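You operate a simulated robot arm through the tools that you are given. There is no shell and no other tool. Be economical: measure what you need, move in short steps, check, and stop when the job is done.

Carry out the task below with a simulated robot arm. There is one attempt and no reset: what you move stays moved.

## Task
Swap the grey drier cartridge for the blue one.
Fine: bleed to nought before you pull; rest the grey cartridge in the drip tray, push the blue one home in the socket, then stand the grey one in the emptied cup. Set down upright: grey drier cartridge.

It is judged by the outcome, as a careful person would: the job done as asked, and still so three seconds after it is handed in. It fails if anything else is knocked over, pushed out of place, dropped, spilled or broken.

## Robot
A 6-joint arm with a fingered hand on a trunk, on a base that drives. Base frame: it is fixed to the floor where the robot stands at the start and does not move with it; the origin is under the middle of the robot, x ahead of it, y to its left, z up; the surface under the hand at the start is at about z = 800. Units: mm, rad, N and s.
With the tool pointing down near the work surface it reaches from about 460 to 940 mm from the robot's upright axis, wherever it stands. Its first joint turns from -2.897 to 2.897 rad. Places, roughly: drier bleed button [600, 0, 900]; drier gauge [700, 0, 1000]; drier socket [600, 100, 800]; spare cartridge cup [400, 100, 800]. Payload 5 kg.
Tool frame: the origin (TCP) lies between the finger pads and is the grasp point; the fingertips stand 43 mm ahead of it; z points along the fingers, y is the line along which they close. The gripper opens to 144 mm. The gripper's body begins 50 mm behind the TCP. The gripper is a hand of 5 fingers: y runs from the thumb to the fingers, the wrist lies at [-21, -133, -233] in the tool frame.
Orientation is that of the tool frame in the base frame, as a unit quaternion [x, y, z, w]. With the fingers straight down and the wrist toward the robot, the tool's x, y and z point along [0, 1, 0], [1, 0, 0] and [0, 0, -1] of the base frame.

## Interface
- The arm moves only by the tool apply_moves. Its arguments are lists of equal length, an entry for each row: "xyz": the shift along the tool's x, y, z in mm, a list of three; "angular": the turn, a rotation vector about the tool's x, y, z in rad, a list of three. In form: {"xyz": [[dx, dy, dz], ...], "angular": [[wx, wy, wz], ...]}. A call has 1 to 10 rows; each row is the pose to reach, as a shift and turn from the pose commanded when the call began, along the tool's axes at that moment. Each row takes 0.2 s and may step no farther than 50 mm and 0.15 rad from the row before; otherwise, the whole call is refused. Where a pose cannot be reached the arm comes as near as it can. A force on the tool above 40 N (or 10 N above the force at the start of the call, whichever is more), or a blocked arm, ends the call early, and 0.2 s more pass. In this call time passes only in rows, and 0.2 s behind the last. It gives the time, the measured TCP pose, the force on the tool (base axes), the opening and the grip force at its end, in the units of the frame above (readings bear some noise), with the torque about the TCP (base axes, N m) and any sound that the robot's microphone picked up.
- Cameras (640 x 400 px; columns grow to the right, rows downward): "scene" is now at [26.1, 146.2, 1437.2]; the picture's right is [-0.12, -0.99, 0.00], its down [-0.58, 0.07, -0.81] and it looks along [0.80, -0.10, -0.59] (base axes); focal length 280 px, centre (320, 200). "wrist" rides on the gripper at [86, -109, -168] in the tool frame; the picture's right is [-0.80, 0.28, -0.53], its down [-0.54, -0.73, 0.42] and it looks along [-0.27, 0.63, 0.73] (tool axes); focal length 275 px, centre (320, 200). There is no depth. A picture from a camera that has moved, and an enlarged one, comes with that camera's place and axes in the base frame and with its lens.
- snapshot(camera): a new picture of that camera. It takes no simulated time.
- move_column(by): slides the trunk up (or, below 0, down) by that many mm; the arm and the scene camera ride with it, the base frame stays. It gives what a move gives, with no picture.
- drive_base(legs): drives the robot by 1 to 6 legs, each [ahead, left, turn to the left] in mm, mm and rad, along the robot's own axes; the way and the turn of a leg run together, so that a leg with both is an arc; at most 1500 mm and 3.142 rad a leg. The arm and the cameras ride along, it lands a little off, and it stops where it bumps. It gives what a move gives.
- curl_fingers(index, middle, ring, little, thumb_bend, thumb_turn): sets how far each is bent, from 0 (flat) to 1 (curled in); at 0.3 the hand is open as for a grip, at 0.7 the pads meet at the TCP. One left out holds its place. A second passes; each finger stops where it meets its share of the squeeze, and holds until it gets a number again. It is the only way to open and close the hand. It gives what a move gives, with no picture; readings hold the bend of each and the force on index, middle, ring, little, thumb and palm. thumb_turn goes from beside the hand (0) to across from the fingers (1), as for a grip.
- head_to(pan, tilt): turns the head with the scene camera to pan (to the left, within 2.705 rad either way) and tilt (down, from -0.506 to 1.204), counted from straight ahead of the robot. It gives what a move gives.
- close_up(camera, box): a new picture of the part [left, top, right, bottom] of that camera's present view, enlarged. It takes no simulated time.
- close_job(): hands the job in; it is judged then, once.

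Work in short steps. Places have to be worked out from the pictures, the camera data and where the tool is seen: move nearer, look again, correct. Check each grasp and each placing, and mend what went wrong. You have 120 turns and 82 pictures in all, those below and enlarged ones among them. Open the gripper and draw the arm clear of the work before you hand the job in, unless the task says otherwise; then end with one line.

The tools are called after ">>>" by a JSON object that holds its "method" and its "body". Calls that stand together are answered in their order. apply_moves: Moves the arm, as the interface text tells. Its arguments: {"type":"object","properties":{"xyz":{"type":"array","items":{"type":"array","items":{"type":"number"}}},"angular":{"type":"array","items":{"type":"array","items":{"type":"number"}}}},"required":["xyz","angular"]} The other tools are called the same way: move_column (by) slides the trunk up or down; curl_fingers (index, middle, ring, little, thumb_bend, thumb_turn) moves the fingers one by one; drive_base (legs) drives the base; head_to (pan, tilt) turns the head that bears the scene camera; snapshot (camera) takes a picture; close_up (camera, box) takes an enlarged picture of a part of a camera's view; close_job () hands the job in.

At the start:

```text
clock: 0.0
ee_pos: [537.4, 20.5, 1192.7]
tool_rot: [0.707, 0.708, 0.0, 0.0]
ft_force: [0.8, -0.4, -0.7]
torque: [0.02, 0.06, 0.01]
gripper_width: 143.9
finger_force: 0.1
shape: jaw
bend: [0.3, 0.3, 0.3, 0.3, 0.3, 0.98]
finger forces: [0.0, 0.1, 0.0, 0.0, 0.0, 0.0]
trunk travel left (down, up): [-350.0, 240.0]
robot x, y, heading: [3.1, -2.1, 0.005]
head pan, tilt: [-0.119, 0.627]
```

scene: 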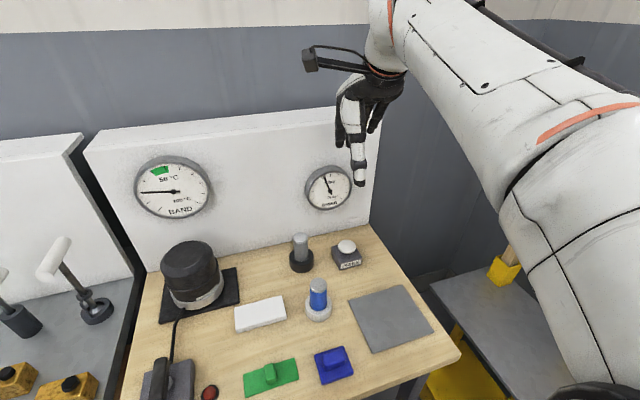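
wrist: 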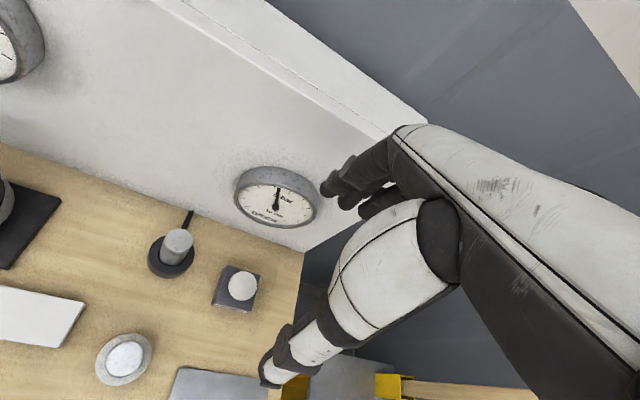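

The scene shows the grey cartridge in its socket near [577,130], the blue one in its cup near [422,101], and a button near [575,0]. I'll enlarge these and the gauge.

>>> {"method": "close_up", "body": {"camera": "scene", "box": [220, 220, 440, 358]}}

>>> {"method": "close_up", "body": {"camera": "scene", "box": [290, 150, 370, 200]}}

```text
2.90 times, centred on (330, 289) of scene
camera zoom: at [26.1, 146.2, 1437.2], right [-0.12, -0.99, 0.0], down [-0.58, 0.07, -0.81], along [0.8, -0.1, -0.59], focal length 811 px, centre (291, -58)
```

zoom: 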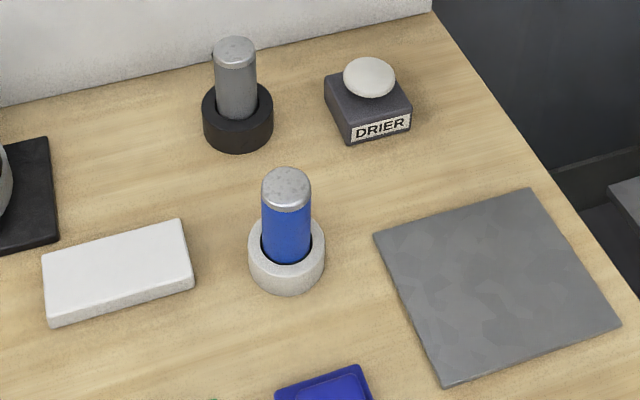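

```text
8.00 times, centred on (330, 175) of scene
camera zoom: at [26.1, 146.2, 1437.2], right [-0.12, -0.99, 0.0], down [-0.58, 0.07, -0.81], along [0.8, -0.1, -0.59], focal length 2240 px, centre (240, 400)
```

zoom: 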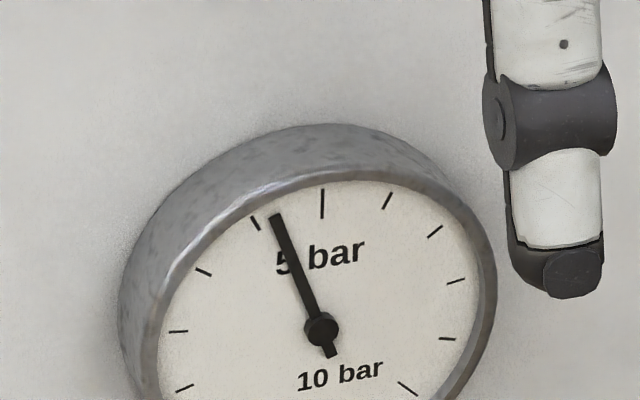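

The gauge stands near 4 bar, the button top is about [580, 0, 857], and the tray is the thin grey plate centred near [391,-71]. I'll close the fingers into a pinch to use as a pusher.

>>> {"method": "curl_fingers", "body": {"index": 0.68, "middle": 0.68, "ring": 0.68, "little": 0.68, "thumb_bend": 0.68, "thumb_turn": 1}}

>>> {"method": "snapshot", "body": {"camera": "wrist"}}

>>> {"method": "snapshot", "body": {"camera": "scene"}}

```text
clock: 1.0
ee_pos: [538.5, 21.5, 1193.4]
tool_rot: [0.708, 0.707, 0.0, 0.001]
ft_force: [1.3, -0.8, -0.4]
torque: [0.03, 0.0, 0.0]
gripper_width: 15.1
finger_force: 0.0
shape: fingers
bend: [0.68, 0.68, 0.68, 0.68, 0.68, 1.0]
finger forces: [0.0, 0.1, 0.0, 0.0, 0.0, 0.0]
trunk travel left (down, up): [-350.0, 240.0]
robot x, y, heading: [2.2, -1.6, -0.0]
head pan, tilt: [-0.119, 0.627]
```

```text
77 pictures are left
camera wrist: at [429.5, 106.9, 1362.7], right [0.28, -0.8, 0.53], down [-0.73, -0.54, -0.42], along [0.63, -0.27, -0.73], focal length 275 px, centre (320, 200)
```

wrist: 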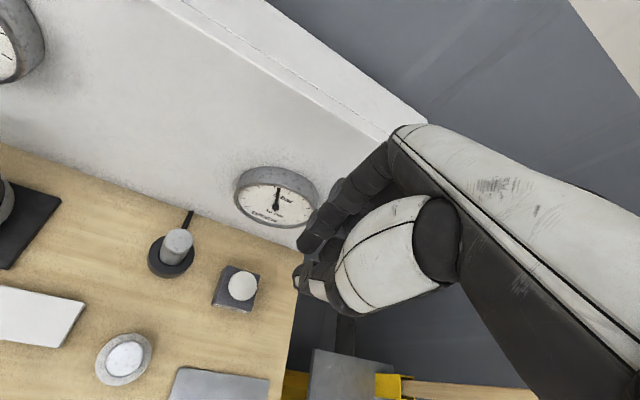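

```text
76 pictures are left
camera scene: at [26.1, 146.2, 1437.2], right [-0.12, -0.99, 0.0], down [-0.58, 0.07, -0.81], along [0.8, -0.1, -0.59], focal length 280 px, centre (320, 200)
```

scene: 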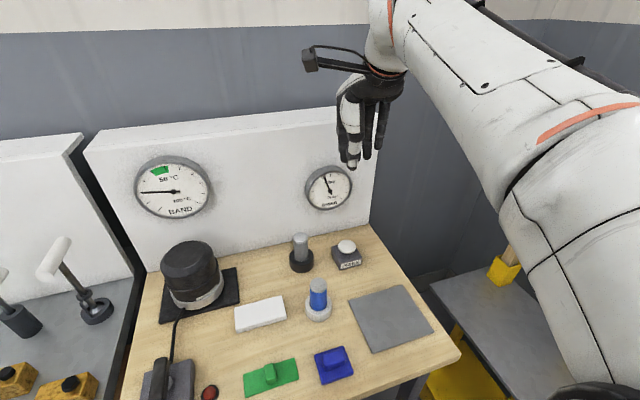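

Pinch formed; triangulating from both cameras puts the button at ≈(585,0), grey ≈(581,131), blue ≈(430,101). The cup and tray are too near the robot for a down-pointing tool, so I'll back the base up 150 mm.

>>> {"method": "drive_base", "body": {"legs": [[-150, 0, 0]]}}

```text
clock: 2.4
ee_pos: [385.8, 21.9, 1193.6]
tool_rot: [0.707, 0.707, 0.0, 0.0]
ft_force: [0.0, 0.3, 0.0]
torque: [-0.02, -0.02, 0.01]
gripper_width: 14.9
finger_force: 0.0
shape: fingers
bend: [0.68, 0.68, 0.68, 0.68, 0.68, 1.0]
finger forces: [0.1, 0.1, 0.0, 0.0, 0.0, 0.0]
trunk travel left (down, up): [-350.0, 240.0]
robot x, y, heading: [-154.7, 1.6, 0.003]
head pan, tilt: [-0.119, 0.627]
```

Now moving above the button to (585,0,~960).

>>> {"method": "apply_moves", "body": {"xyz": [[-3, 28, 33], [-6, 57, 67], [-9, 85, 100], [-13, 114, 134], [-16, 142, 167], [-19, 171, 201], [-22, 199, 234]], "angular": [[0, 0, 0], [0, 0, 0], [0, 0, 0], [0, 0, 0], [0, 0, 0], [0, 0, 0], [0, 0, 0]]}}

>>> {"method": "snapshot", "body": {"camera": "scene"}}

>>> {"method": "snapshot", "body": {"camera": "wrist"}}

```text
clock: 4.0
ee_pos: [586.2, -1.1, 962.0]
tool_rot: [0.707, 0.707, 0.001, 0.0]
ft_force: [0.3, -0.5, 0.9]
torque: [-0.01, -0.02, 0.05]
gripper_width: 14.8
finger_force: 0.1
shape: fingers
bend: [0.68, 0.68, 0.68, 0.68, 0.68, 1.0]
finger forces: [0.0, 0.0, 0.0, 0.0, 0.0, 0.0]
trunk travel left (down, up): [-350.0, 240.0]
robot x, y, heading: [-152.2, -2.2, -0.005]
head pan, tilt: [-0.119, 0.627]
```

```text
75 pictures are left
camera scene: at [-126.1, 146.3, 1437.2], right [-0.12, -0.99, 0.0], down [-0.58, 0.07, -0.81], along [0.8, -0.1, -0.59], focal length 280 px, centre (320, 200)
```

scene: 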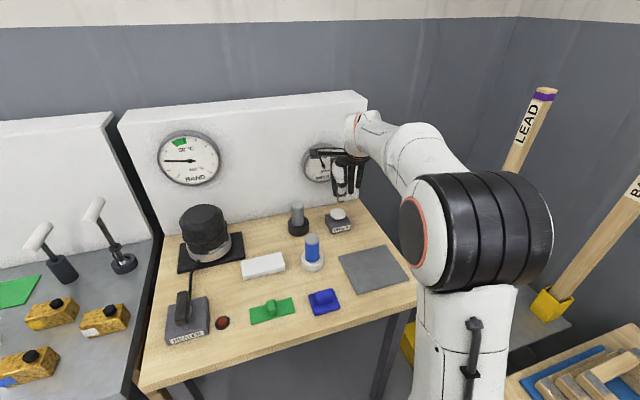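

```text
74 pictures are left
camera wrist: at [477.6, 84.2, 1130.7], right [0.28, -0.8, 0.54], down [-0.73, -0.54, -0.42], along [0.63, -0.27, -0.73], focal length 275 px, centre (320, 200)
```

wrist: 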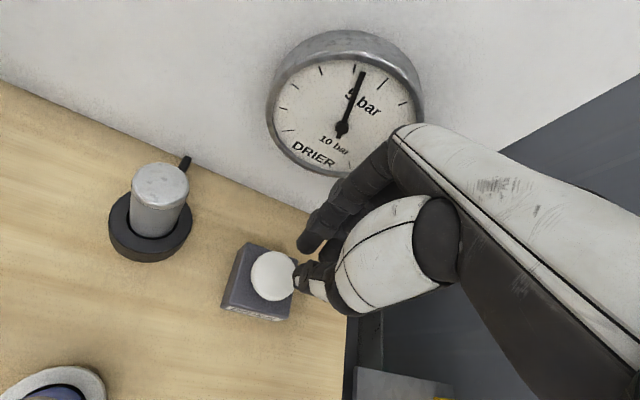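

The pinch is right above the button (wrist view gives ≈(588,3)), and the wrist camera also reads the gauge. Descending in small rows.

>>> {"method": "apply_moves", "body": {"xyz": [[4, 2, 12], [4, 2, 24], [4, 2, 36], [4, 2, 46], [4, 2, 54]], "angular": [[0, 0, 0], [0, 0, 0], [0, 0, 0], [0, 0, 0], [0, 0, 0]]}}

>>> {"method": "snapshot", "body": {"camera": "wrist"}}

```text
clock: 5.2
ee_pos: [587.5, 1.8, 905.4]
tool_rot: [0.707, 0.707, 0.001, 0.0]
ft_force: [-0.4, 0.0, 1.0]
torque: [0.01, 0.05, 0.01]
gripper_width: 14.8
finger_force: 0.8
shape: fingers
bend: [0.68, 0.68, 0.68, 0.68, 0.68, 1.0]
finger forces: [0.1, 0.1, 0.1, 0.0, 0.9, 0.1]
trunk travel left (down, up): [-350.0, 240.0]
robot x, y, heading: [-149.9, 0.9, 0.001]
head pan, tilt: [-0.119, 0.627]
```

```text
73 pictures are left
camera wrist: at [478.4, 88.8, 1075.4], right [0.28, -0.8, 0.53], down [-0.73, -0.54, -0.42], along [0.63, -0.27, -0.73], focal length 275 px, centre (320, 200)
```

wrist: 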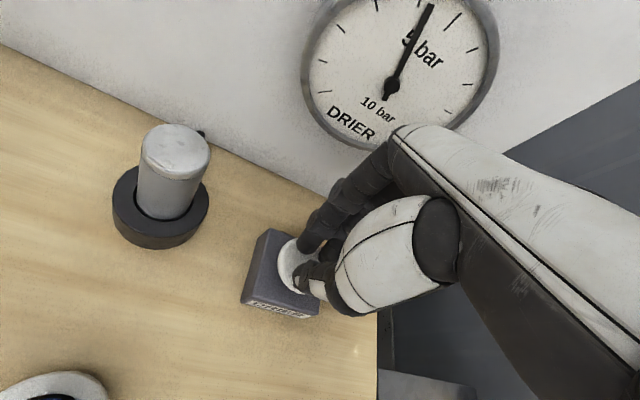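

The thumb feels first contact. Pressing further down in small increments.

>>> {"method": "apply_moves", "body": {"xyz": [[0, 0, 4], [0, 0, 8], [0, 0, 12], [0, 0, 12], [0, 0, 12]], "angular": [[0, 0, 0], [0, 0, 0], [0, 0, 0], [0, 0, 0], [0, 0, 0]]}}

>>> {"method": "snapshot", "body": {"camera": "wrist"}}

```text
clock: 6.4
ee_pos: [585.8, 1.9, 895.7]
tool_rot: [0.707, 0.707, 0.002, 0.003]
ft_force: [0.2, 1.2, 20.3]
torque: [0.23, 0.17, -0.02]
gripper_width: 14.2
finger_force: 10.2
shape: fingers
bend: [0.68, 0.68, 0.68, 0.68, 0.68, 1.0]
finger forces: [7.6, 0.0, 0.0, 0.1, 13.6, 0.0]
trunk travel left (down, up): [-350.0, 240.0]
robot x, y, heading: [-154.2, 3.3, 0.0]
head pan, tilt: [-0.119, 0.627]
```

```text
72 pictures are left
camera wrist: at [476.9, 88.6, 1064.7], right [0.28, -0.8, 0.54], down [-0.72, -0.54, -0.43], along [0.63, -0.27, -0.73], focal length 275 px, centre (320, 200)
```

wrist: 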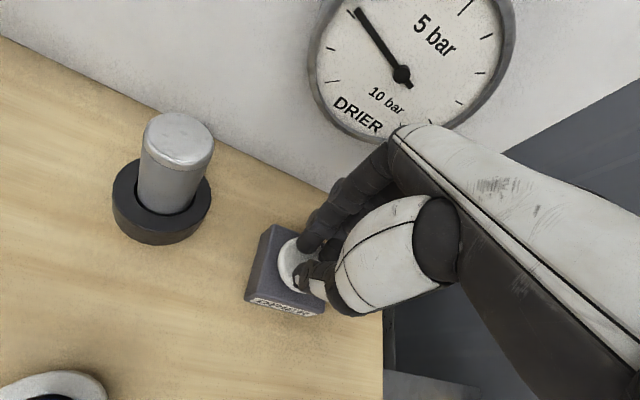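

The pressure is falling while pressed. Holding for about two seconds more.

>>> {"method": "apply_moves", "body": {"xyz": [[0, 0, 0], [0, 0, 0], [0, 0, 0], [0, 0, 0], [0, 0, 0], [0, 0, 0], [0, 0, 0], [0, 0, 0], [0, 0, 0], [0, 0, 0]], "angular": [[0, 0, 0], [0, 0, 0], [0, 0, 0], [0, 0, 0], [0, 0, 0], [0, 0, 0], [0, 0, 0], [0, 0, 0], [0, 0, 0], [0, 0, 0]]}}

>>> {"method": "snapshot", "body": {"camera": "wrist"}}

```text
clock: 8.6
ee_pos: [585.3, 3.9, 896.0]
tool_rot: [0.707, 0.707, 0.002, 0.002]
ft_force: [2.8, 1.5, 27.1]
torque: [0.36, -0.16, -0.05]
gripper_width: 14.7
finger_force: 13.6
shape: fingers
bend: [0.68, 0.68, 0.68, 0.68, 0.69, 1.0]
finger forces: [15.8, 0.1, 0.1, 0.1, 11.5, 0.1]
trunk travel left (down, up): [-350.0, 240.0]
robot x, y, heading: [-154.9, -2.9, -0.001]
head pan, tilt: [-0.119, 0.627]
```

```text
71 pictures are left
camera wrist: at [476.8, 88.6, 1064.4], right [0.28, -0.8, 0.54], down [-0.72, -0.54, -0.43], along [0.63, -0.27, -0.73], focal length 275 px, centre (320, 200)
```

wrist: 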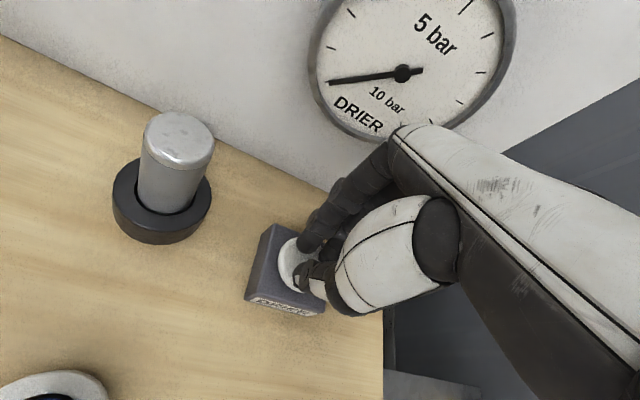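

The needle is far down but may not be at the end yet. Hold longer and compare.

>>> {"method": "apply_moves", "body": {"xyz": [[0, 0, 0], [0, 0, 0], [0, 0, 0], [0, 0, 0], [0, 0, 0], [0, 0, 0], [0, 0, 0], [0, 0, 0], [0, 0, 0], [0, 0, 0]], "angular": [[0, 0, 0], [0, 0, 0], [0, 0, 0], [0, 0, 0], [0, 0, 0], [0, 0, 0], [0, 0, 0], [0, 0, 0], [0, 0, 0], [0, 0, 0]]}}

>>> {"method": "close_up", "body": {"camera": "wrist", "box": [290, 0, 530, 150]}}

```text
clock: 10.8
ee_pos: [585.0, 2.9, 895.2]
tool_rot: [0.707, 0.707, 0.001, 0.001]
ft_force: [2.3, 1.5, 27.2]
torque: [0.35, -0.15, -0.09]
gripper_width: 14.1
finger_force: 13.9
shape: fingers
bend: [0.68, 0.68, 0.68, 0.68, 0.69, 1.0]
finger forces: [15.7, 0.2, 0.0, 0.1, 11.5, 0.0]
trunk travel left (down, up): [-350.0, 240.0]
robot x, y, heading: [-152.0, -4.8, 0.004]
head pan, tilt: [-0.119, 0.627]
```

```text
2.67 times, centred on (410, 75) of wrist
camera zoom: at [476.8, 88.6, 1064.4], right [0.28, -0.8, 0.54], down [-0.72, -0.54, -0.43], along [0.63, -0.27, -0.73], focal length 734 px, centre (80, 533)
```

zoom: 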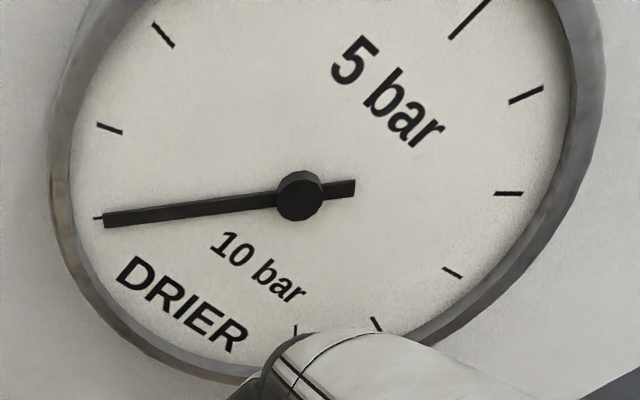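

The needle sits on the last tick, i.e. nought, and is steady. Release upward.

>>> {"method": "apply_moves", "body": {"xyz": [[0, 0, -30], [0, 0, -70], [0, 0, -110], [0, 0, -130]], "angular": [[0, 0, 0], [0, 0, 0], [0, 0, 0], [0, 0, 0]]}}

>>> {"method": "curl_fingers", "body": {"index": 0.42, "middle": 0.42, "ring": 0.42, "little": 0.42, "thumb_bend": 0.42, "thumb_turn": 1}}

>>> {"method": "snapshot", "body": {"camera": "wrist"}}

```text
clock: 11.8
ee_pos: [585.4, 2.3, 1022.3]
tool_rot: [0.707, 0.707, 0.0, 0.0]
ft_force: [-0.2, -0.1, 0.5]
torque: [0.02, 0.02, -0.01]
gripper_width: 14.4
finger_force: 0.2
shape: fingers
bend: [0.68, 0.68, 0.68, 0.68, 0.68, 1.0]
finger forces: [0.0, 0.0, 0.0, 0.1, 0.1, 0.0]
trunk travel left (down, up): [-350.0, 240.0]
robot x, y, heading: [-150.3, 1.2, -0.001]
head pan, tilt: [-0.119, 0.627]
```

```text
clock: 12.8
ee_pos: [586.0, 2.9, 1024.2]
tool_rot: [0.707, 0.707, 0.0, 0.0]
ft_force: [0.2, -0.4, 0.0]
torque: [-0.02, -0.01, 0.03]
gripper_width: 106.4
finger_force: 0.0
shape: fingers
bend: [0.42, 0.42, 0.42, 0.42, 0.42, 0.99]
finger forces: [0.0, 0.0, 0.0, 0.1, 0.0, 0.1]
trunk travel left (down, up): [-350.0, 240.0]
robot x, y, heading: [-153.0, 0.2, -0.003]
head pan, tilt: [-0.119, 0.627]
```

```text
69 pictures are left
camera wrist: at [477.8, 88.7, 1192.7], right [0.28, -0.8, 0.53], down [-0.73, -0.54, -0.42], along [0.63, -0.27, -0.73], focal length 275 px, centre (320, 200)
```

wrist: 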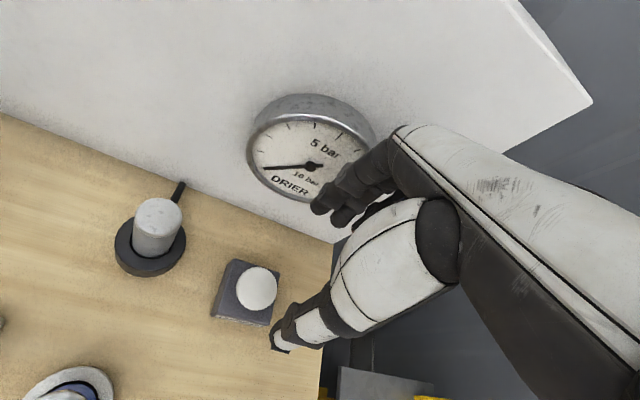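

Gauge holds at zero after release. Moving above the grey cartridge at (580,130), staying above its top.

>>> {"method": "apply_moves", "body": {"xyz": [[43, -2, 5], [86, -4, 10], [127, -6, 14]], "angular": [[0, 0, 0], [0, 0, 0], [0, 0, 0]]}}

>>> {"method": "snapshot", "body": {"camera": "wrist"}}

>>> {"method": "close_up", "body": {"camera": "scene", "box": [220, 120, 420, 300]}}

```text
clock: 13.6
ee_pos: [581.9, 129.0, 1009.3]
tool_rot: [0.707, 0.707, 0.0, 0.0]
ft_force: [-0.5, -0.1, -0.5]
torque: [0.07, -0.01, 0.0]
gripper_width: 106.9
finger_force: 0.1
shape: fingers
bend: [0.42, 0.42, 0.42, 0.42, 0.42, 0.99]
finger forces: [0.1, 0.0, 0.0, 0.0, 0.1, 0.0]
trunk travel left (down, up): [-350.0, 240.0]
robot x, y, heading: [-152.2, -1.8, -0.002]
head pan, tilt: [-0.119, 0.627]
```

```text
68 pictures are left
camera wrist: at [473.0, 215.2, 1179.0], right [0.28, -0.8, 0.53], down [-0.73, -0.54, -0.42], along [0.63, -0.27, -0.73], focal length 275 px, centre (320, 200)
```

wrist: 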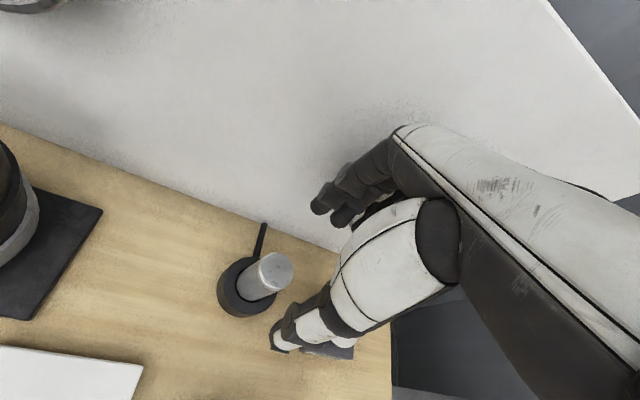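

```text
2.22 times, centred on (320, 210) of scene
camera zoom: at [-125.7, 146.4, 1437.1], right [-0.12, -0.99, 0.0], down [-0.58, 0.07, -0.81], along [0.8, -0.1, -0.59], focal length 622 px, centre (320, 178)
```

zoom: 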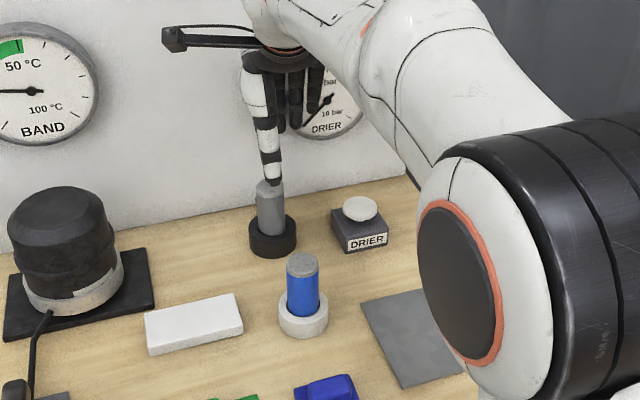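

Triangulating two wrist views gives the grey top at about (588,132,907). I shift slightly and lower so the fingers straddle it.

>>> {"method": "apply_moves", "body": {"xyz": [[3, 6, 20], [3, 6, 45], [3, 6, 70]], "angular": [[0, 0, 0], [0, 0, 0], [0, 0, 0]]}}

>>> {"method": "snapshot", "body": {"camera": "wrist"}}

>>> {"method": "close_up", "body": {"camera": "scene", "box": [260, 150, 380, 258]}}

```text
clock: 14.4
ee_pos: [587.5, 130.9, 940.6]
tool_rot: [0.708, 0.707, 0.0, 0.0]
ft_force: [-0.7, 0.0, -0.1]
torque: [0.01, 0.03, -0.04]
gripper_width: 106.7
finger_force: 0.7
shape: fingers
bend: [0.42, 0.42, 0.43, 0.42, 0.42, 0.99]
finger forces: [0.0, 0.1, 1.0, 0.0, 0.0, 0.0]
trunk travel left (down, up): [-350.0, 240.0]
robot x, y, heading: [-148.5, -1.1, 0.0]
head pan, tilt: [-0.119, 0.627]
```

```text
66 pictures are left
camera wrist: at [478.1, 217.1, 1109.6], right [0.28, -0.8, 0.53], down [-0.73, -0.54, -0.42], along [0.63, -0.27, -0.73], focal length 275 px, centre (320, 200)
```

wrist: 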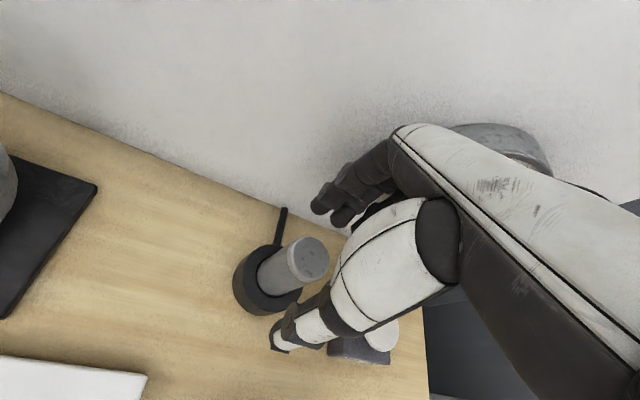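

```text
3.70 times, centred on (320, 204) of scene
camera zoom: at [-126.4, 146.3, 1437.2], right [-0.12, -0.99, 0.0], down [-0.58, 0.07, -0.81], along [0.8, -0.1, -0.59], focal length 1037 px, centre (320, 185)
```

zoom: 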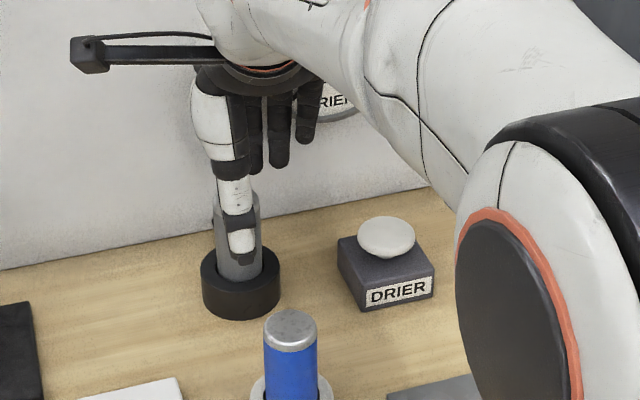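

The thumb is in line with the cartridge and the wrist ray confirms (588.6,131.6). A ring-finger force of 1 N may be noise; I descend further in small rows and watch it.

>>> {"method": "apply_moves", "body": {"xyz": [[0, 0, 12], [0, 0, 25]], "angular": [[0, 0, 0], [0, 0, 0]]}}

```text
clock: 15.0
ee_pos: [585.9, 131.7, 915.6]
tool_rot: [0.707, 0.707, 0.0, 0.0]
ft_force: [0.1, 0.1, -0.1]
torque: [0.0, 0.01, 0.03]
gripper_width: 106.9
finger_force: 0.1
shape: fingers
bend: [0.42, 0.42, 0.42, 0.42, 0.42, 0.99]
finger forces: [0.0, 0.0, 0.0, 0.1, 0.0, 0.0]
trunk travel left (down, up): [-350.0, 240.0]
robot x, y, heading: [-150.4, -1.9, -0.001]
head pan, tilt: [-0.119, 0.627]
```

No contact; down to z≈888 for the grasp.

>>> {"method": "apply_moves", "body": {"xyz": [[0, 1, 14], [0, 1, 27]], "angular": [[0, 0, 0], [0, 0, 0]]}}

>>> {"method": "snapshot", "body": {"camera": "wrist"}}

>>> {"method": "close_up", "body": {"camera": "scene", "box": [260, 150, 380, 258]}}

```text
clock: 15.6
ee_pos: [587.2, 133.3, 888.6]
tool_rot: [0.707, 0.707, -0.001, 0.0]
ft_force: [1.2, -0.7, -0.6]
torque: [0.0, -0.01, 0.01]
gripper_width: 106.8
finger_force: 0.2
shape: fingers
bend: [0.42, 0.42, 0.42, 0.42, 0.42, 0.99]
finger forces: [0.0, 0.1, 0.0, 0.1, 0.0, 0.0]
trunk travel left (down, up): [-350.0, 240.0]
robot x, y, heading: [-150.8, -3.0, -0.003]
head pan, tilt: [-0.119, 0.627]
```

```text
64 pictures are left
camera wrist: at [479.5, 218.8, 1057.5], right [0.28, -0.8, 0.53], down [-0.73, -0.54, -0.42], along [0.63, -0.27, -0.73], focal length 275 px, centre (320, 200)
```

wrist: 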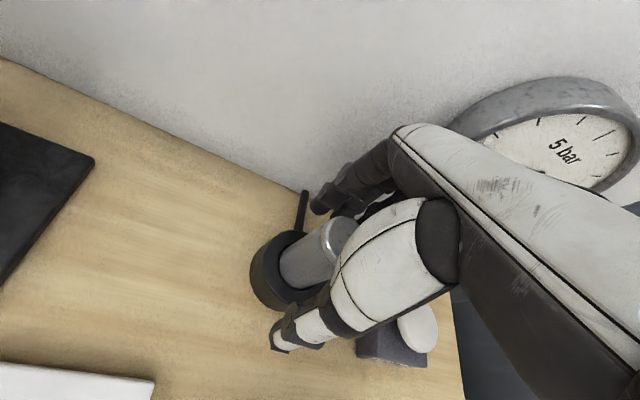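

```text
3.70 times, centred on (320, 204) of scene
camera zoom: at [-126.1, 146.3, 1437.2], right [-0.12, -0.99, 0.0], down [-0.58, 0.07, -0.81], along [0.8, -0.1, -0.59], focal length 1037 px, centre (320, 185)
```

zoom: 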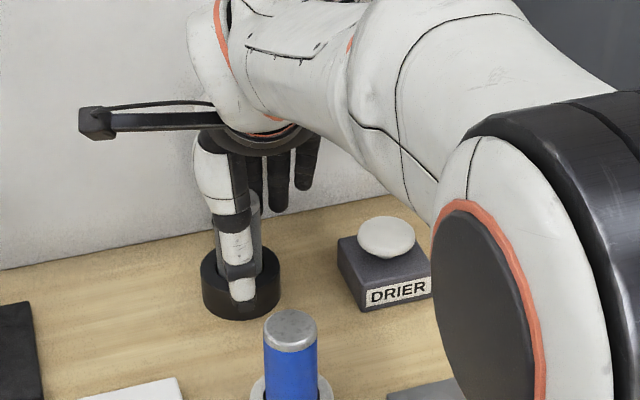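

Hand straddles the cartridge and clears the ring. Closing thumb, index and middle; the others stay open.

>>> {"method": "curl_fingers", "body": {"index": 0.7, "middle": 0.7, "thumb_bend": 0.7}}

>>> {"method": "snapshot", "body": {"camera": "wrist"}}

>>> {"method": "close_up", "body": {"camera": "scene", "box": [260, 150, 380, 258]}}

```text
clock: 16.6
ee_pos: [588.3, 132.0, 889.3]
tool_rot: [0.707, 0.707, 0.0, 0.0]
ft_force: [8.0, -0.8, 0.3]
torque: [-0.01, -0.27, -0.01]
gripper_width: 38.4
finger_force: 14.2
shape: fingers
bend: [0.61, 0.65, 0.42, 0.42, 0.63, 1.0]
finger forces: [9.3, 7.6, 0.1, 0.0, 11.2, 0.0]
trunk travel left (down, up): [-350.0, 240.0]
robot x, y, heading: [-153.8, 0.7, 0.0]
head pan, tilt: [-0.119, 0.627]
```

```text
62 pictures are left
camera wrist: at [480.2, 218.7, 1057.7], right [0.28, -0.8, 0.53], down [-0.73, -0.54, -0.42], along [0.63, -0.27, -0.73], focal length 275 px, centre (320, 200)
```

wrist: 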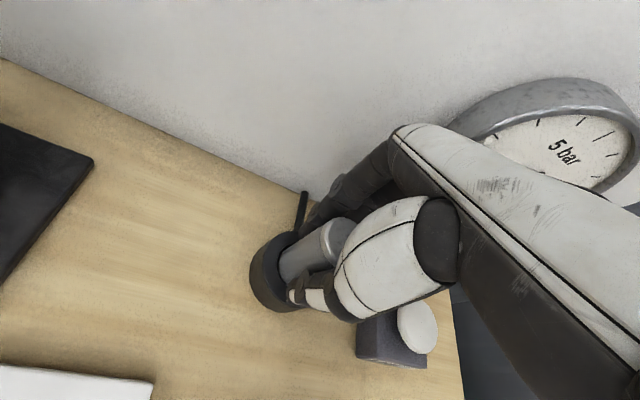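

```text
3.70 times, centred on (320, 204) of scene
camera zoom: at [-125.4, 146.3, 1437.2], right [-0.12, -0.99, 0.0], down [-0.58, 0.07, -0.81], along [0.8, -0.1, -0.59], focal length 1037 px, centre (320, 185)
```

zoom: 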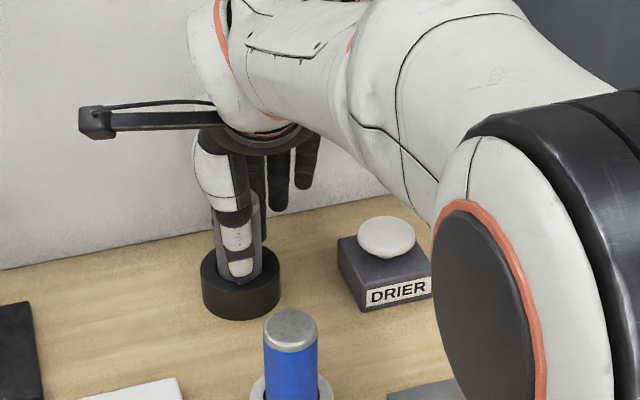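

Firm three-point grip (≈38 mm). Pulling straight up slowly.

>>> {"method": "apply_moves", "body": {"xyz": [[0, 1, -8], [0, 1, -16], [0, 1, -26]], "angular": [[0, 0, 0], [0, 0, 0], [0, 0, 0]]}}

>>> {"method": "close_up", "body": {"camera": "scene", "box": [260, 150, 380, 258]}}

```text
clock: 17.4
ee_pos: [587.2, 132.9, 914.1]
tool_rot: [0.707, 0.707, -0.001, -0.001]
ft_force: [-4.0, -1.1, -2.8]
torque: [0.1, 0.0, -0.18]
gripper_width: 38.6
finger_force: 17.2
shape: fingers
bend: [0.63, 0.66, 0.43, 0.42, 0.62, 1.0]
finger forces: [8.0, 6.5, 4.6, 0.0, 14.2, 0.0]
trunk travel left (down, up): [-350.0, 240.0]
robot x, y, heading: [-152.0, -1.0, -0.002]
head pan, tilt: [-0.119, 0.627]
```

```text
3.70 times, centred on (320, 204) of scene
camera zoom: at [-126.6, 146.3, 1437.1], right [-0.12, -0.99, 0.0], down [-0.58, 0.07, -0.81], along [0.8, -0.1, -0.59], focal length 1037 px, centre (320, 185)
```

zoom: 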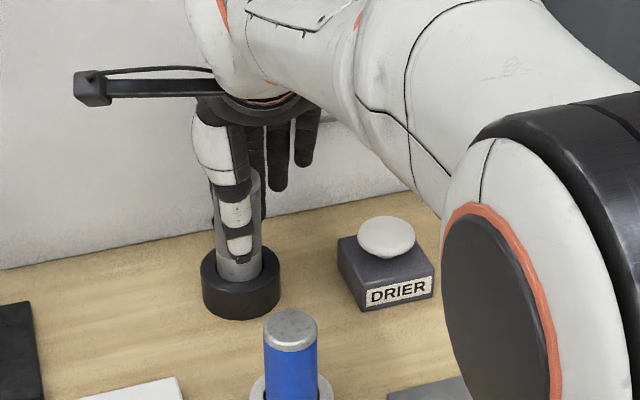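

The cartridge is coming up with the hand (weight ≈3 N). Continue raising to clear the socket.

>>> {"method": "apply_moves", "body": {"xyz": [[0, 0, -20], [0, 0, -45], [0, 0, -70], [0, 0, -95]], "angular": [[0, 0, 0], [0, 0, 0], [0, 0, 0], [0, 0, 0]]}}

>>> {"method": "close_up", "body": {"camera": "scene", "box": [220, 100, 420, 280]}}

>>> {"method": "snapshot", "body": {"camera": "wrist"}}

```text
clock: 18.4
ee_pos: [587.9, 134.1, 1011.7]
tool_rot: [0.707, 0.707, 0.001, 0.001]
ft_force: [-5.6, -1.0, 1.2]
torque: [-0.06, -0.22, -0.23]
gripper_width: 38.3
finger_force: 17.0
shape: fingers
bend: [0.63, 0.66, 0.43, 0.42, 0.62, 1.0]
finger forces: [8.0, 6.4, 5.2, 0.0, 14.1, 0.0]
trunk travel left (down, up): [-350.0, 240.0]
robot x, y, heading: [-148.4, 1.7, -0.001]
head pan, tilt: [-0.119, 0.627]
```

```text
2.22 times, centred on (320, 190) of scene
camera zoom: at [-126.5, 146.3, 1437.3], right [-0.12, -0.99, 0.0], down [-0.58, 0.07, -0.81], along [0.8, -0.1, -0.59], focal length 622 px, centre (320, 222)
```

zoom: 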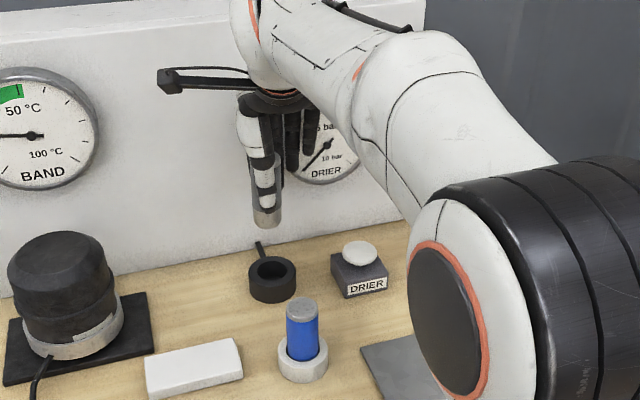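

```text
58 pictures are left
camera wrist: at [479.1, 220.0, 1179.7], right [0.28, -0.8, 0.53], down [-0.72, -0.54, -0.42], along [0.63, -0.27, -0.73], focal length 275 px, centre (320, 200)
```

wrist: 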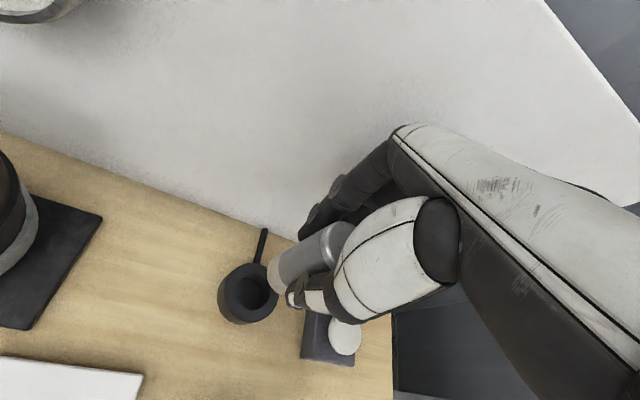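

The cartridge is out and the socket looks empty and unmoved. It may be slightly tilted in the hand; a close look.

>>> {"method": "close_up", "body": {"camera": "scene", "box": [280, 120, 340, 180]}}

>>> {"method": "close_up", "body": {"camera": "wrist", "box": [200, 180, 400, 340]}}

```text
6.67 times, centred on (310, 150) of scene
camera zoom: at [-126.5, 146.3, 1437.3], right [-0.12, -0.99, 0.0], down [-0.58, 0.07, -0.81], along [0.8, -0.1, -0.59], focal length 1866 px, centre (387, 533)
```

zoom: 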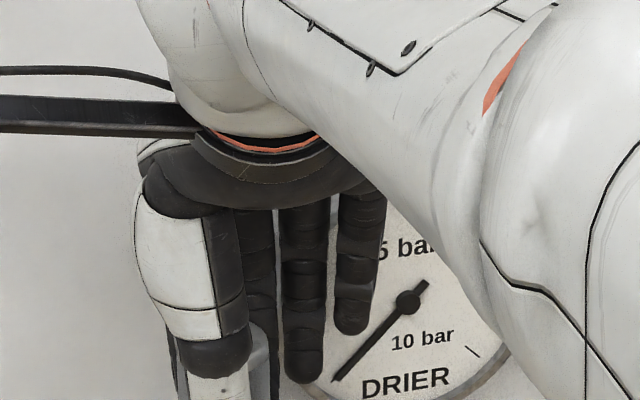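

```text
2.50 times, centred on (300, 260) of wrist
camera zoom: at [479.1, 220.0, 1179.7], right [0.28, -0.8, 0.53], down [-0.72, -0.54, -0.42], along [0.63, -0.27, -0.73], focal length 688 px, centre (370, 50)
```

zoom: 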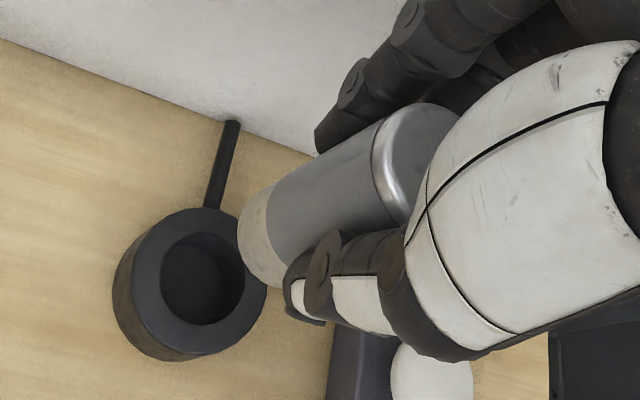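

>>> {"method": "close_up", "body": {"camera": "scene", "box": [256, 155, 336, 205]}}

```text
8.00 times, centred on (296, 180) of scene
camera zoom: at [-126.5, 146.3, 1437.3], right [-0.12, -0.99, 0.0], down [-0.58, 0.07, -0.81], along [0.8, -0.1, -0.59], focal length 2240 px, centre (512, 360)
```

zoom: 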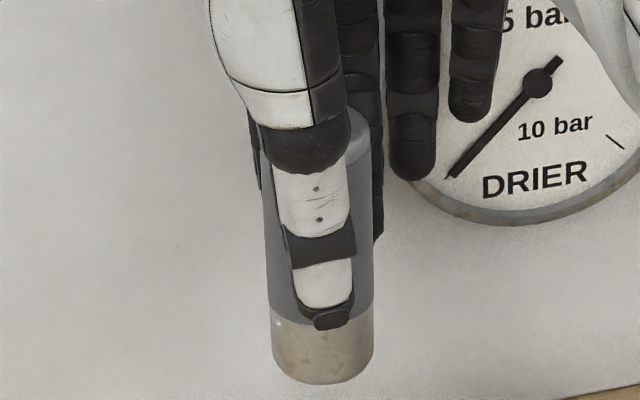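

Cartridge hangs essentially vertical, bottom ≈92 mm below the TCP. Raise a bit and carry it over the tray centre (≈391,-71).

>>> {"method": "apply_moves", "body": {"xyz": [[-5, -5, -20], [-38, -37, -28], [-72, -69, -28], [-105, -101, -28], [-138, -133, -28], [-171, -165, -28], [-205, -197, -28]], "angular": [[0, 0, 0], [0, 0, 0], [0, 0, 0], [0, 0, 0], [0, 0, 0], [0, 0, 0], [0, 0, 0]]}}

>>> {"method": "snapshot", "body": {"camera": "wrist"}}

>>> {"method": "snapshot", "body": {"camera": "scene"}}

```text
clock: 20.0
ee_pos: [391.2, -71.5, 1036.2]
tool_rot: [0.707, 0.707, 0.0, 0.0]
ft_force: [0.9, -0.2, -0.8]
torque: [-0.08, 0.04, 0.0]
gripper_width: 38.3
finger_force: 14.5
shape: fingers
bend: [0.63, 0.66, 0.42, 0.42, 0.62, 1.0]
finger forces: [8.2, 6.6, 0.0, 0.0, 14.1, 0.0]
trunk travel left (down, up): [-350.0, 240.0]
robot x, y, heading: [-153.9, -1.6, -0.004]
head pan, tilt: [-0.119, 0.627]
```

```text
54 pictures are left
camera wrist: at [282.9, 13.5, 1205.5], right [0.28, -0.8, 0.53], down [-0.73, -0.54, -0.42], along [0.63, -0.27, -0.73], focal length 275 px, centre (320, 200)
```

wrist: 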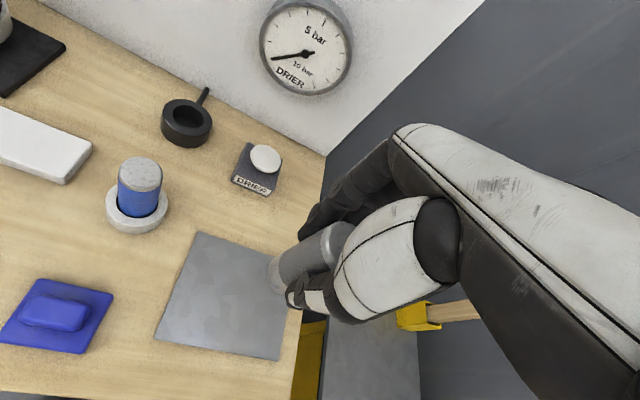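

```text
53 pictures are left
camera scene: at [-126.2, 146.4, 1437.2], right [-0.12, -0.99, 0.0], down [-0.58, 0.07, -0.81], along [0.8, -0.1, -0.59], focal length 280 px, centre (320, 200)
```

scene: 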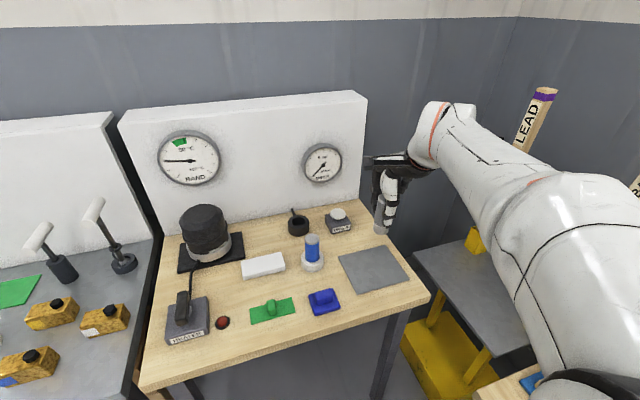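

Both views agree the tool is over the tray centre (≈(389,-69)). Lowering to just above it.

>>> {"method": "apply_moves", "body": {"xyz": [[0, 0, 35], [0, 0, 70], [0, 0, 100], [0, 0, 120]], "angular": [[0, 0, 0], [0, 0, 0], [0, 0, 0], [0, 0, 0]]}}

>>> {"method": "snapshot", "body": {"camera": "wrist"}}

>>> {"method": "close_up", "body": {"camera": "scene", "box": [330, 200, 430, 300]}}

```text
clock: 21.0
ee_pos: [390.5, -73.3, 917.6]
tool_rot: [0.708, 0.706, 0.001, 0.0]
ft_force: [1.1, 0.6, -0.9]
torque: [0.02, -0.02, -0.01]
gripper_width: 38.3
finger_force: 14.1
shape: fingers
bend: [0.63, 0.66, 0.42, 0.42, 0.62, 1.0]
finger forces: [8.2, 6.6, 0.1, 0.0, 14.0, 0.0]
trunk travel left (down, up): [-350.0, 240.0]
robot x, y, heading: [-154.0, -3.0, 0.004]
head pan, tilt: [-0.119, 0.627]
```

```text
52 pictures are left
camera wrist: at [282.2, 12.8, 1086.1], right [0.28, -0.8, 0.53], down [-0.73, -0.54, -0.42], along [0.63, -0.27, -0.73], focal length 275 px, centre (320, 200)
```

wrist: 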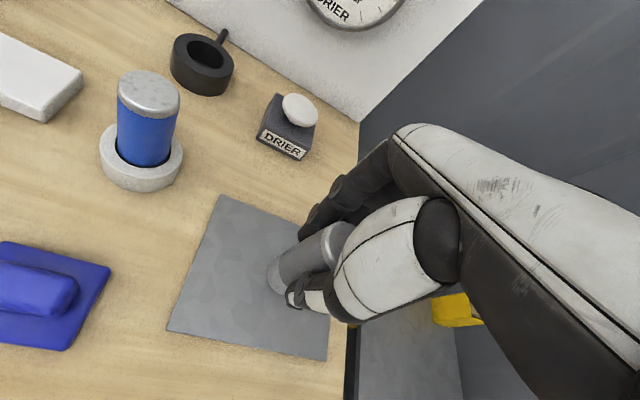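

```text
4.00 times, centred on (380, 250) of scene
camera zoom: at [-126.3, 146.3, 1437.2], right [-0.12, -0.99, 0.0], down [-0.58, 0.07, -0.81], along [0.8, -0.1, -0.59], focal length 1120 px, centre (80, 0)
```

zoom: 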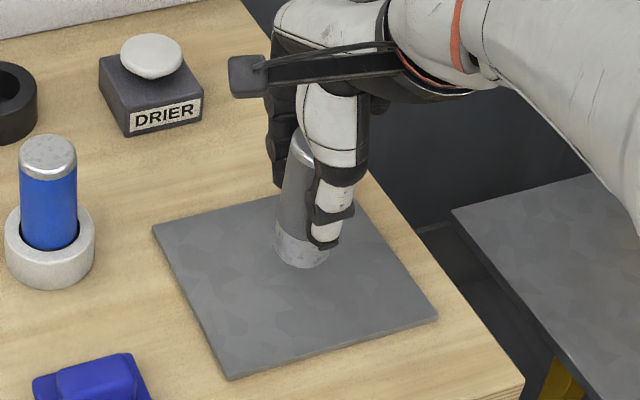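

Centred over the tray. Lower gently in small steps until contact.

>>> {"method": "apply_moves", "body": {"xyz": [[0, 0, 4], [0, 0, 8], [0, 0, 11], [0, 0, 14]], "angular": [[0, 0, 0], [0, 0, 0], [0, 0, 0], [0, 0, 0]]}}

```text
clock: 22.0
ee_pos: [390.6, -73.3, 903.3]
tool_rot: [0.707, 0.707, 0.0, 0.001]
ft_force: [0.6, -0.6, -1.0]
torque: [0.0, 0.02, 0.01]
gripper_width: 38.2
finger_force: 14.1
shape: fingers
bend: [0.63, 0.66, 0.42, 0.42, 0.62, 1.0]
finger forces: [8.1, 6.6, 0.1, 0.0, 13.9, 0.1]
trunk travel left (down, up): [-350.0, 240.0]
robot x, y, heading: [-152.7, 1.8, 0.001]
head pan, tilt: [-0.119, 0.627]
```

No contact yet at 903; continuing by small steps.

>>> {"method": "apply_moves", "body": {"xyz": [[0, 0, 2], [0, 0, 4], [0, 0, 6]], "angular": [[0, 0, 0], [0, 0, 0], [0, 0, 0]]}}

>>> {"method": "close_up", "body": {"camera": "scene", "box": [340, 210, 410, 280]}}

```text
clock: 22.8
ee_pos: [390.5, -71.7, 897.7]
tool_rot: [0.707, 0.707, 0.0, 0.0]
ft_force: [0.6, -0.1, -1.0]
torque: [0.02, 0.02, 0.01]
gripper_width: 38.3
finger_force: 14.4
shape: fingers
bend: [0.63, 0.66, 0.42, 0.42, 0.62, 1.0]
finger forces: [8.2, 6.6, 0.1, 0.0, 13.9, 0.1]
trunk travel left (down, up): [-350.0, 240.0]
robot x, y, heading: [-150.9, 2.1, -0.0]
head pan, tilt: [-0.119, 0.627]
```

```text
5.71 times, centred on (375, 245) of scene
camera zoom: at [-126.2, 146.3, 1437.2], right [-0.12, -0.99, 0.0], down [-0.58, 0.07, -0.81], along [0.8, -0.1, -0.59], focal length 1600 px, centre (6, -57)
```

zoom: 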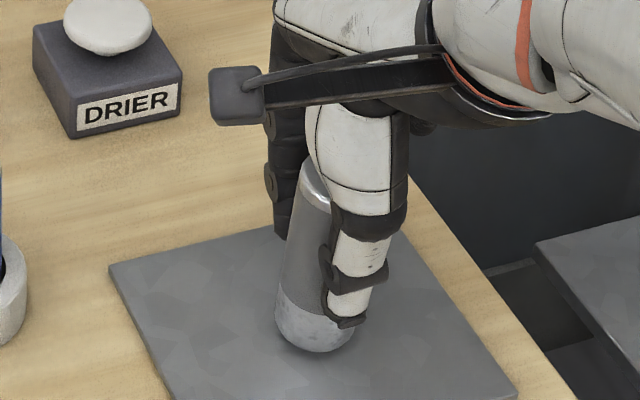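

Appears very close to the surface. A few more millimetres.

>>> {"method": "apply_moves", "body": {"xyz": [[0, 0, 2], [0, 0, 4], [0, 0, 5]], "angular": [[0, 0, 0], [0, 0, 0], [0, 0, 0]]}}

```text
clock: 23.6
ee_pos: [391.0, -72.3, 891.7]
tool_rot: [0.707, 0.707, 0.0, 0.0]
ft_force: [0.3, -0.1, -1.1]
torque: [-0.01, 0.0, 0.01]
gripper_width: 38.4
finger_force: 14.3
shape: fingers
bend: [0.63, 0.66, 0.42, 0.42, 0.62, 1.0]
finger forces: [8.2, 6.6, 0.0, 0.0, 13.9, 0.0]
trunk travel left (down, up): [-350.0, 240.0]
robot x, y, heading: [-151.9, 0.4, -0.001]
head pan, tilt: [-0.119, 0.627]
```

>>> {"method": "apply_moves", "body": {"xyz": [[0, 0, 1.5], [0, 0, 3], [0, 0, 4]], "angular": [[0, 0, 0], [0, 0, 0], [0, 0, 0]]}}

>>> {"method": "close_up", "body": {"camera": "scene", "box": [345, 230, 405, 280]}}

```text
clock: 24.4
ee_pos: [391.8, -70.3, 889.9]
tool_rot: [0.707, 0.708, 0.001, 0.002]
ft_force: [2.5, 1.9, 15.5]
torque: [0.06, 0.09, 0.0]
gripper_width: 38.1
finger_force: 16.1
shape: fingers
bend: [0.63, 0.66, 0.42, 0.42, 0.63, 1.0]
finger forces: [10.0, 7.9, 0.0, 0.2, 15.1, 0.0]
trunk travel left (down, up): [-350.0, 240.0]
robot x, y, heading: [-152.1, 1.1, -0.002]
head pan, tilt: [-0.119, 0.627]
```

```text
8.00 times, centred on (375, 255) of scene
camera zoom: at [-127.0, 146.6, 1437.4], right [-0.12, -0.99, 0.0], down [-0.58, 0.07, -0.81], along [0.8, -0.1, -0.59], focal length 2240 px, centre (-120, -240)
```

zoom: 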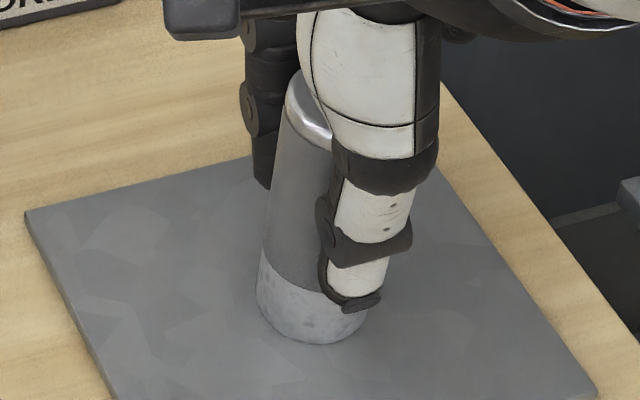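

Contact made (15 N). Ease up 1.5 mm, then open the fingers.

>>> {"method": "apply_moves", "body": {"xyz": [[0, 0, -1.5]], "angular": [[0, 0, 0]]}}

>>> {"method": "curl_fingers", "body": {"index": 0.55, "middle": 0.55, "thumb_bend": 0.55}}

>>> {"method": "curl_fingers", "body": {"index": 0.42, "middle": 0.42, "thumb_bend": 0.42}}

>>> {"method": "close_up", "body": {"camera": "scene", "box": [345, 230, 405, 280]}}

>>> {"method": "snapshot", "body": {"camera": "wrist"}}

```text
clock: 24.8
ee_pos: [392.1, -72.1, 889.2]
tool_rot: [0.707, 0.707, 0.001, 0.001]
ft_force: [5.2, 0.8, 14.1]
torque: [0.0, -0.1, 0.01]
gripper_width: 38.0
finger_force: 16.6
shape: fingers
bend: [0.63, 0.66, 0.42, 0.42, 0.63, 1.0]
finger forces: [10.3, 8.6, 0.1, 0.0, 14.0, 0.0]
trunk travel left (down, up): [-350.0, 240.0]
robot x, y, heading: [-148.5, 0.9, -0.003]
head pan, tilt: [-0.119, 0.627]
```

```text
clock: 25.8
ee_pos: [391.5, -71.6, 890.0]
tool_rot: [0.707, 0.707, -0.001, 0.0]
ft_force: [-1.0, 0.0, -0.1]
torque: [0.0, -0.02, 0.03]
gripper_width: 59.4
finger_force: 0.1
shape: fingers
bend: [0.55, 0.55, 0.42, 0.42, 0.55, 1.0]
finger forces: [0.1, 0.0, 0.0, 0.1, 0.0, 0.0]
trunk travel left (down, up): [-350.0, 240.0]
robot x, y, heading: [-152.9, -0.2, -0.001]
head pan, tilt: [-0.119, 0.627]
```

```text
clock: 26.8
ee_pos: [391.9, -72.1, 889.0]
tool_rot: [0.708, 0.707, 0.0, 0.0]
ft_force: [-0.4, 1.0, 0.4]
torque: [0.0, -0.03, -0.02]
gripper_width: 106.6
finger_force: 0.0
shape: fingers
bend: [0.42, 0.42, 0.42, 0.42, 0.42, 0.99]
finger forces: [0.0, 0.0, 0.0, 0.1, 0.1, 0.0]
trunk travel left (down, up): [-350.0, 240.0]
robot x, y, heading: [-154.9, -2.9, -0.002]
head pan, tilt: [-0.119, 0.627]
```

```text
8.00 times, centred on (375, 255) of scene
camera zoom: at [-126.3, 146.3, 1437.2], right [-0.12, -0.99, 0.0], down [-0.58, 0.07, -0.81], along [0.8, -0.1, -0.59], focal length 2240 px, centre (-120, -240)
```

zoom: 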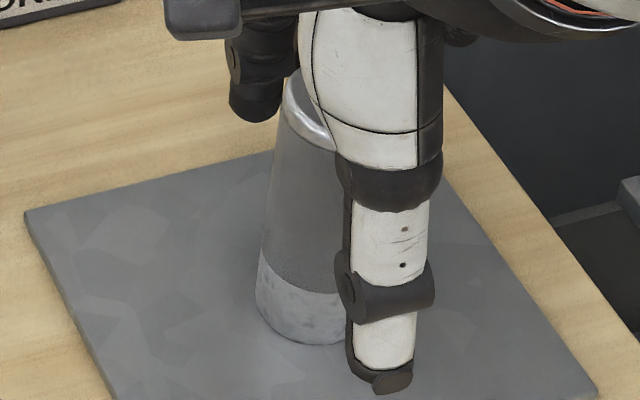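

```text
47 pictures are left
camera wrist: at [282.9, 13.9, 1058.2], right [0.28, -0.8, 0.53], down [-0.73, -0.54, -0.42], along [0.63, -0.27, -0.73], focal length 275 px, centre (320, 200)
```

wrist: 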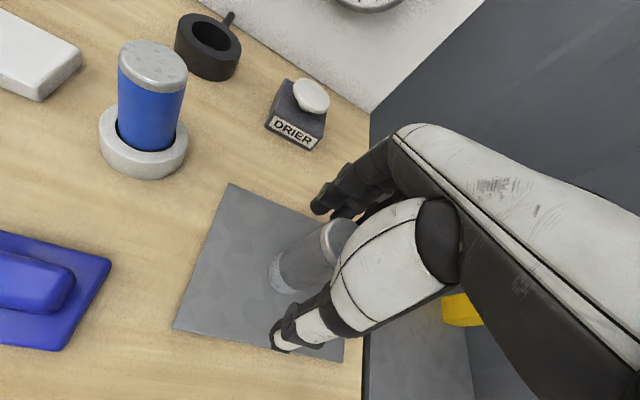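

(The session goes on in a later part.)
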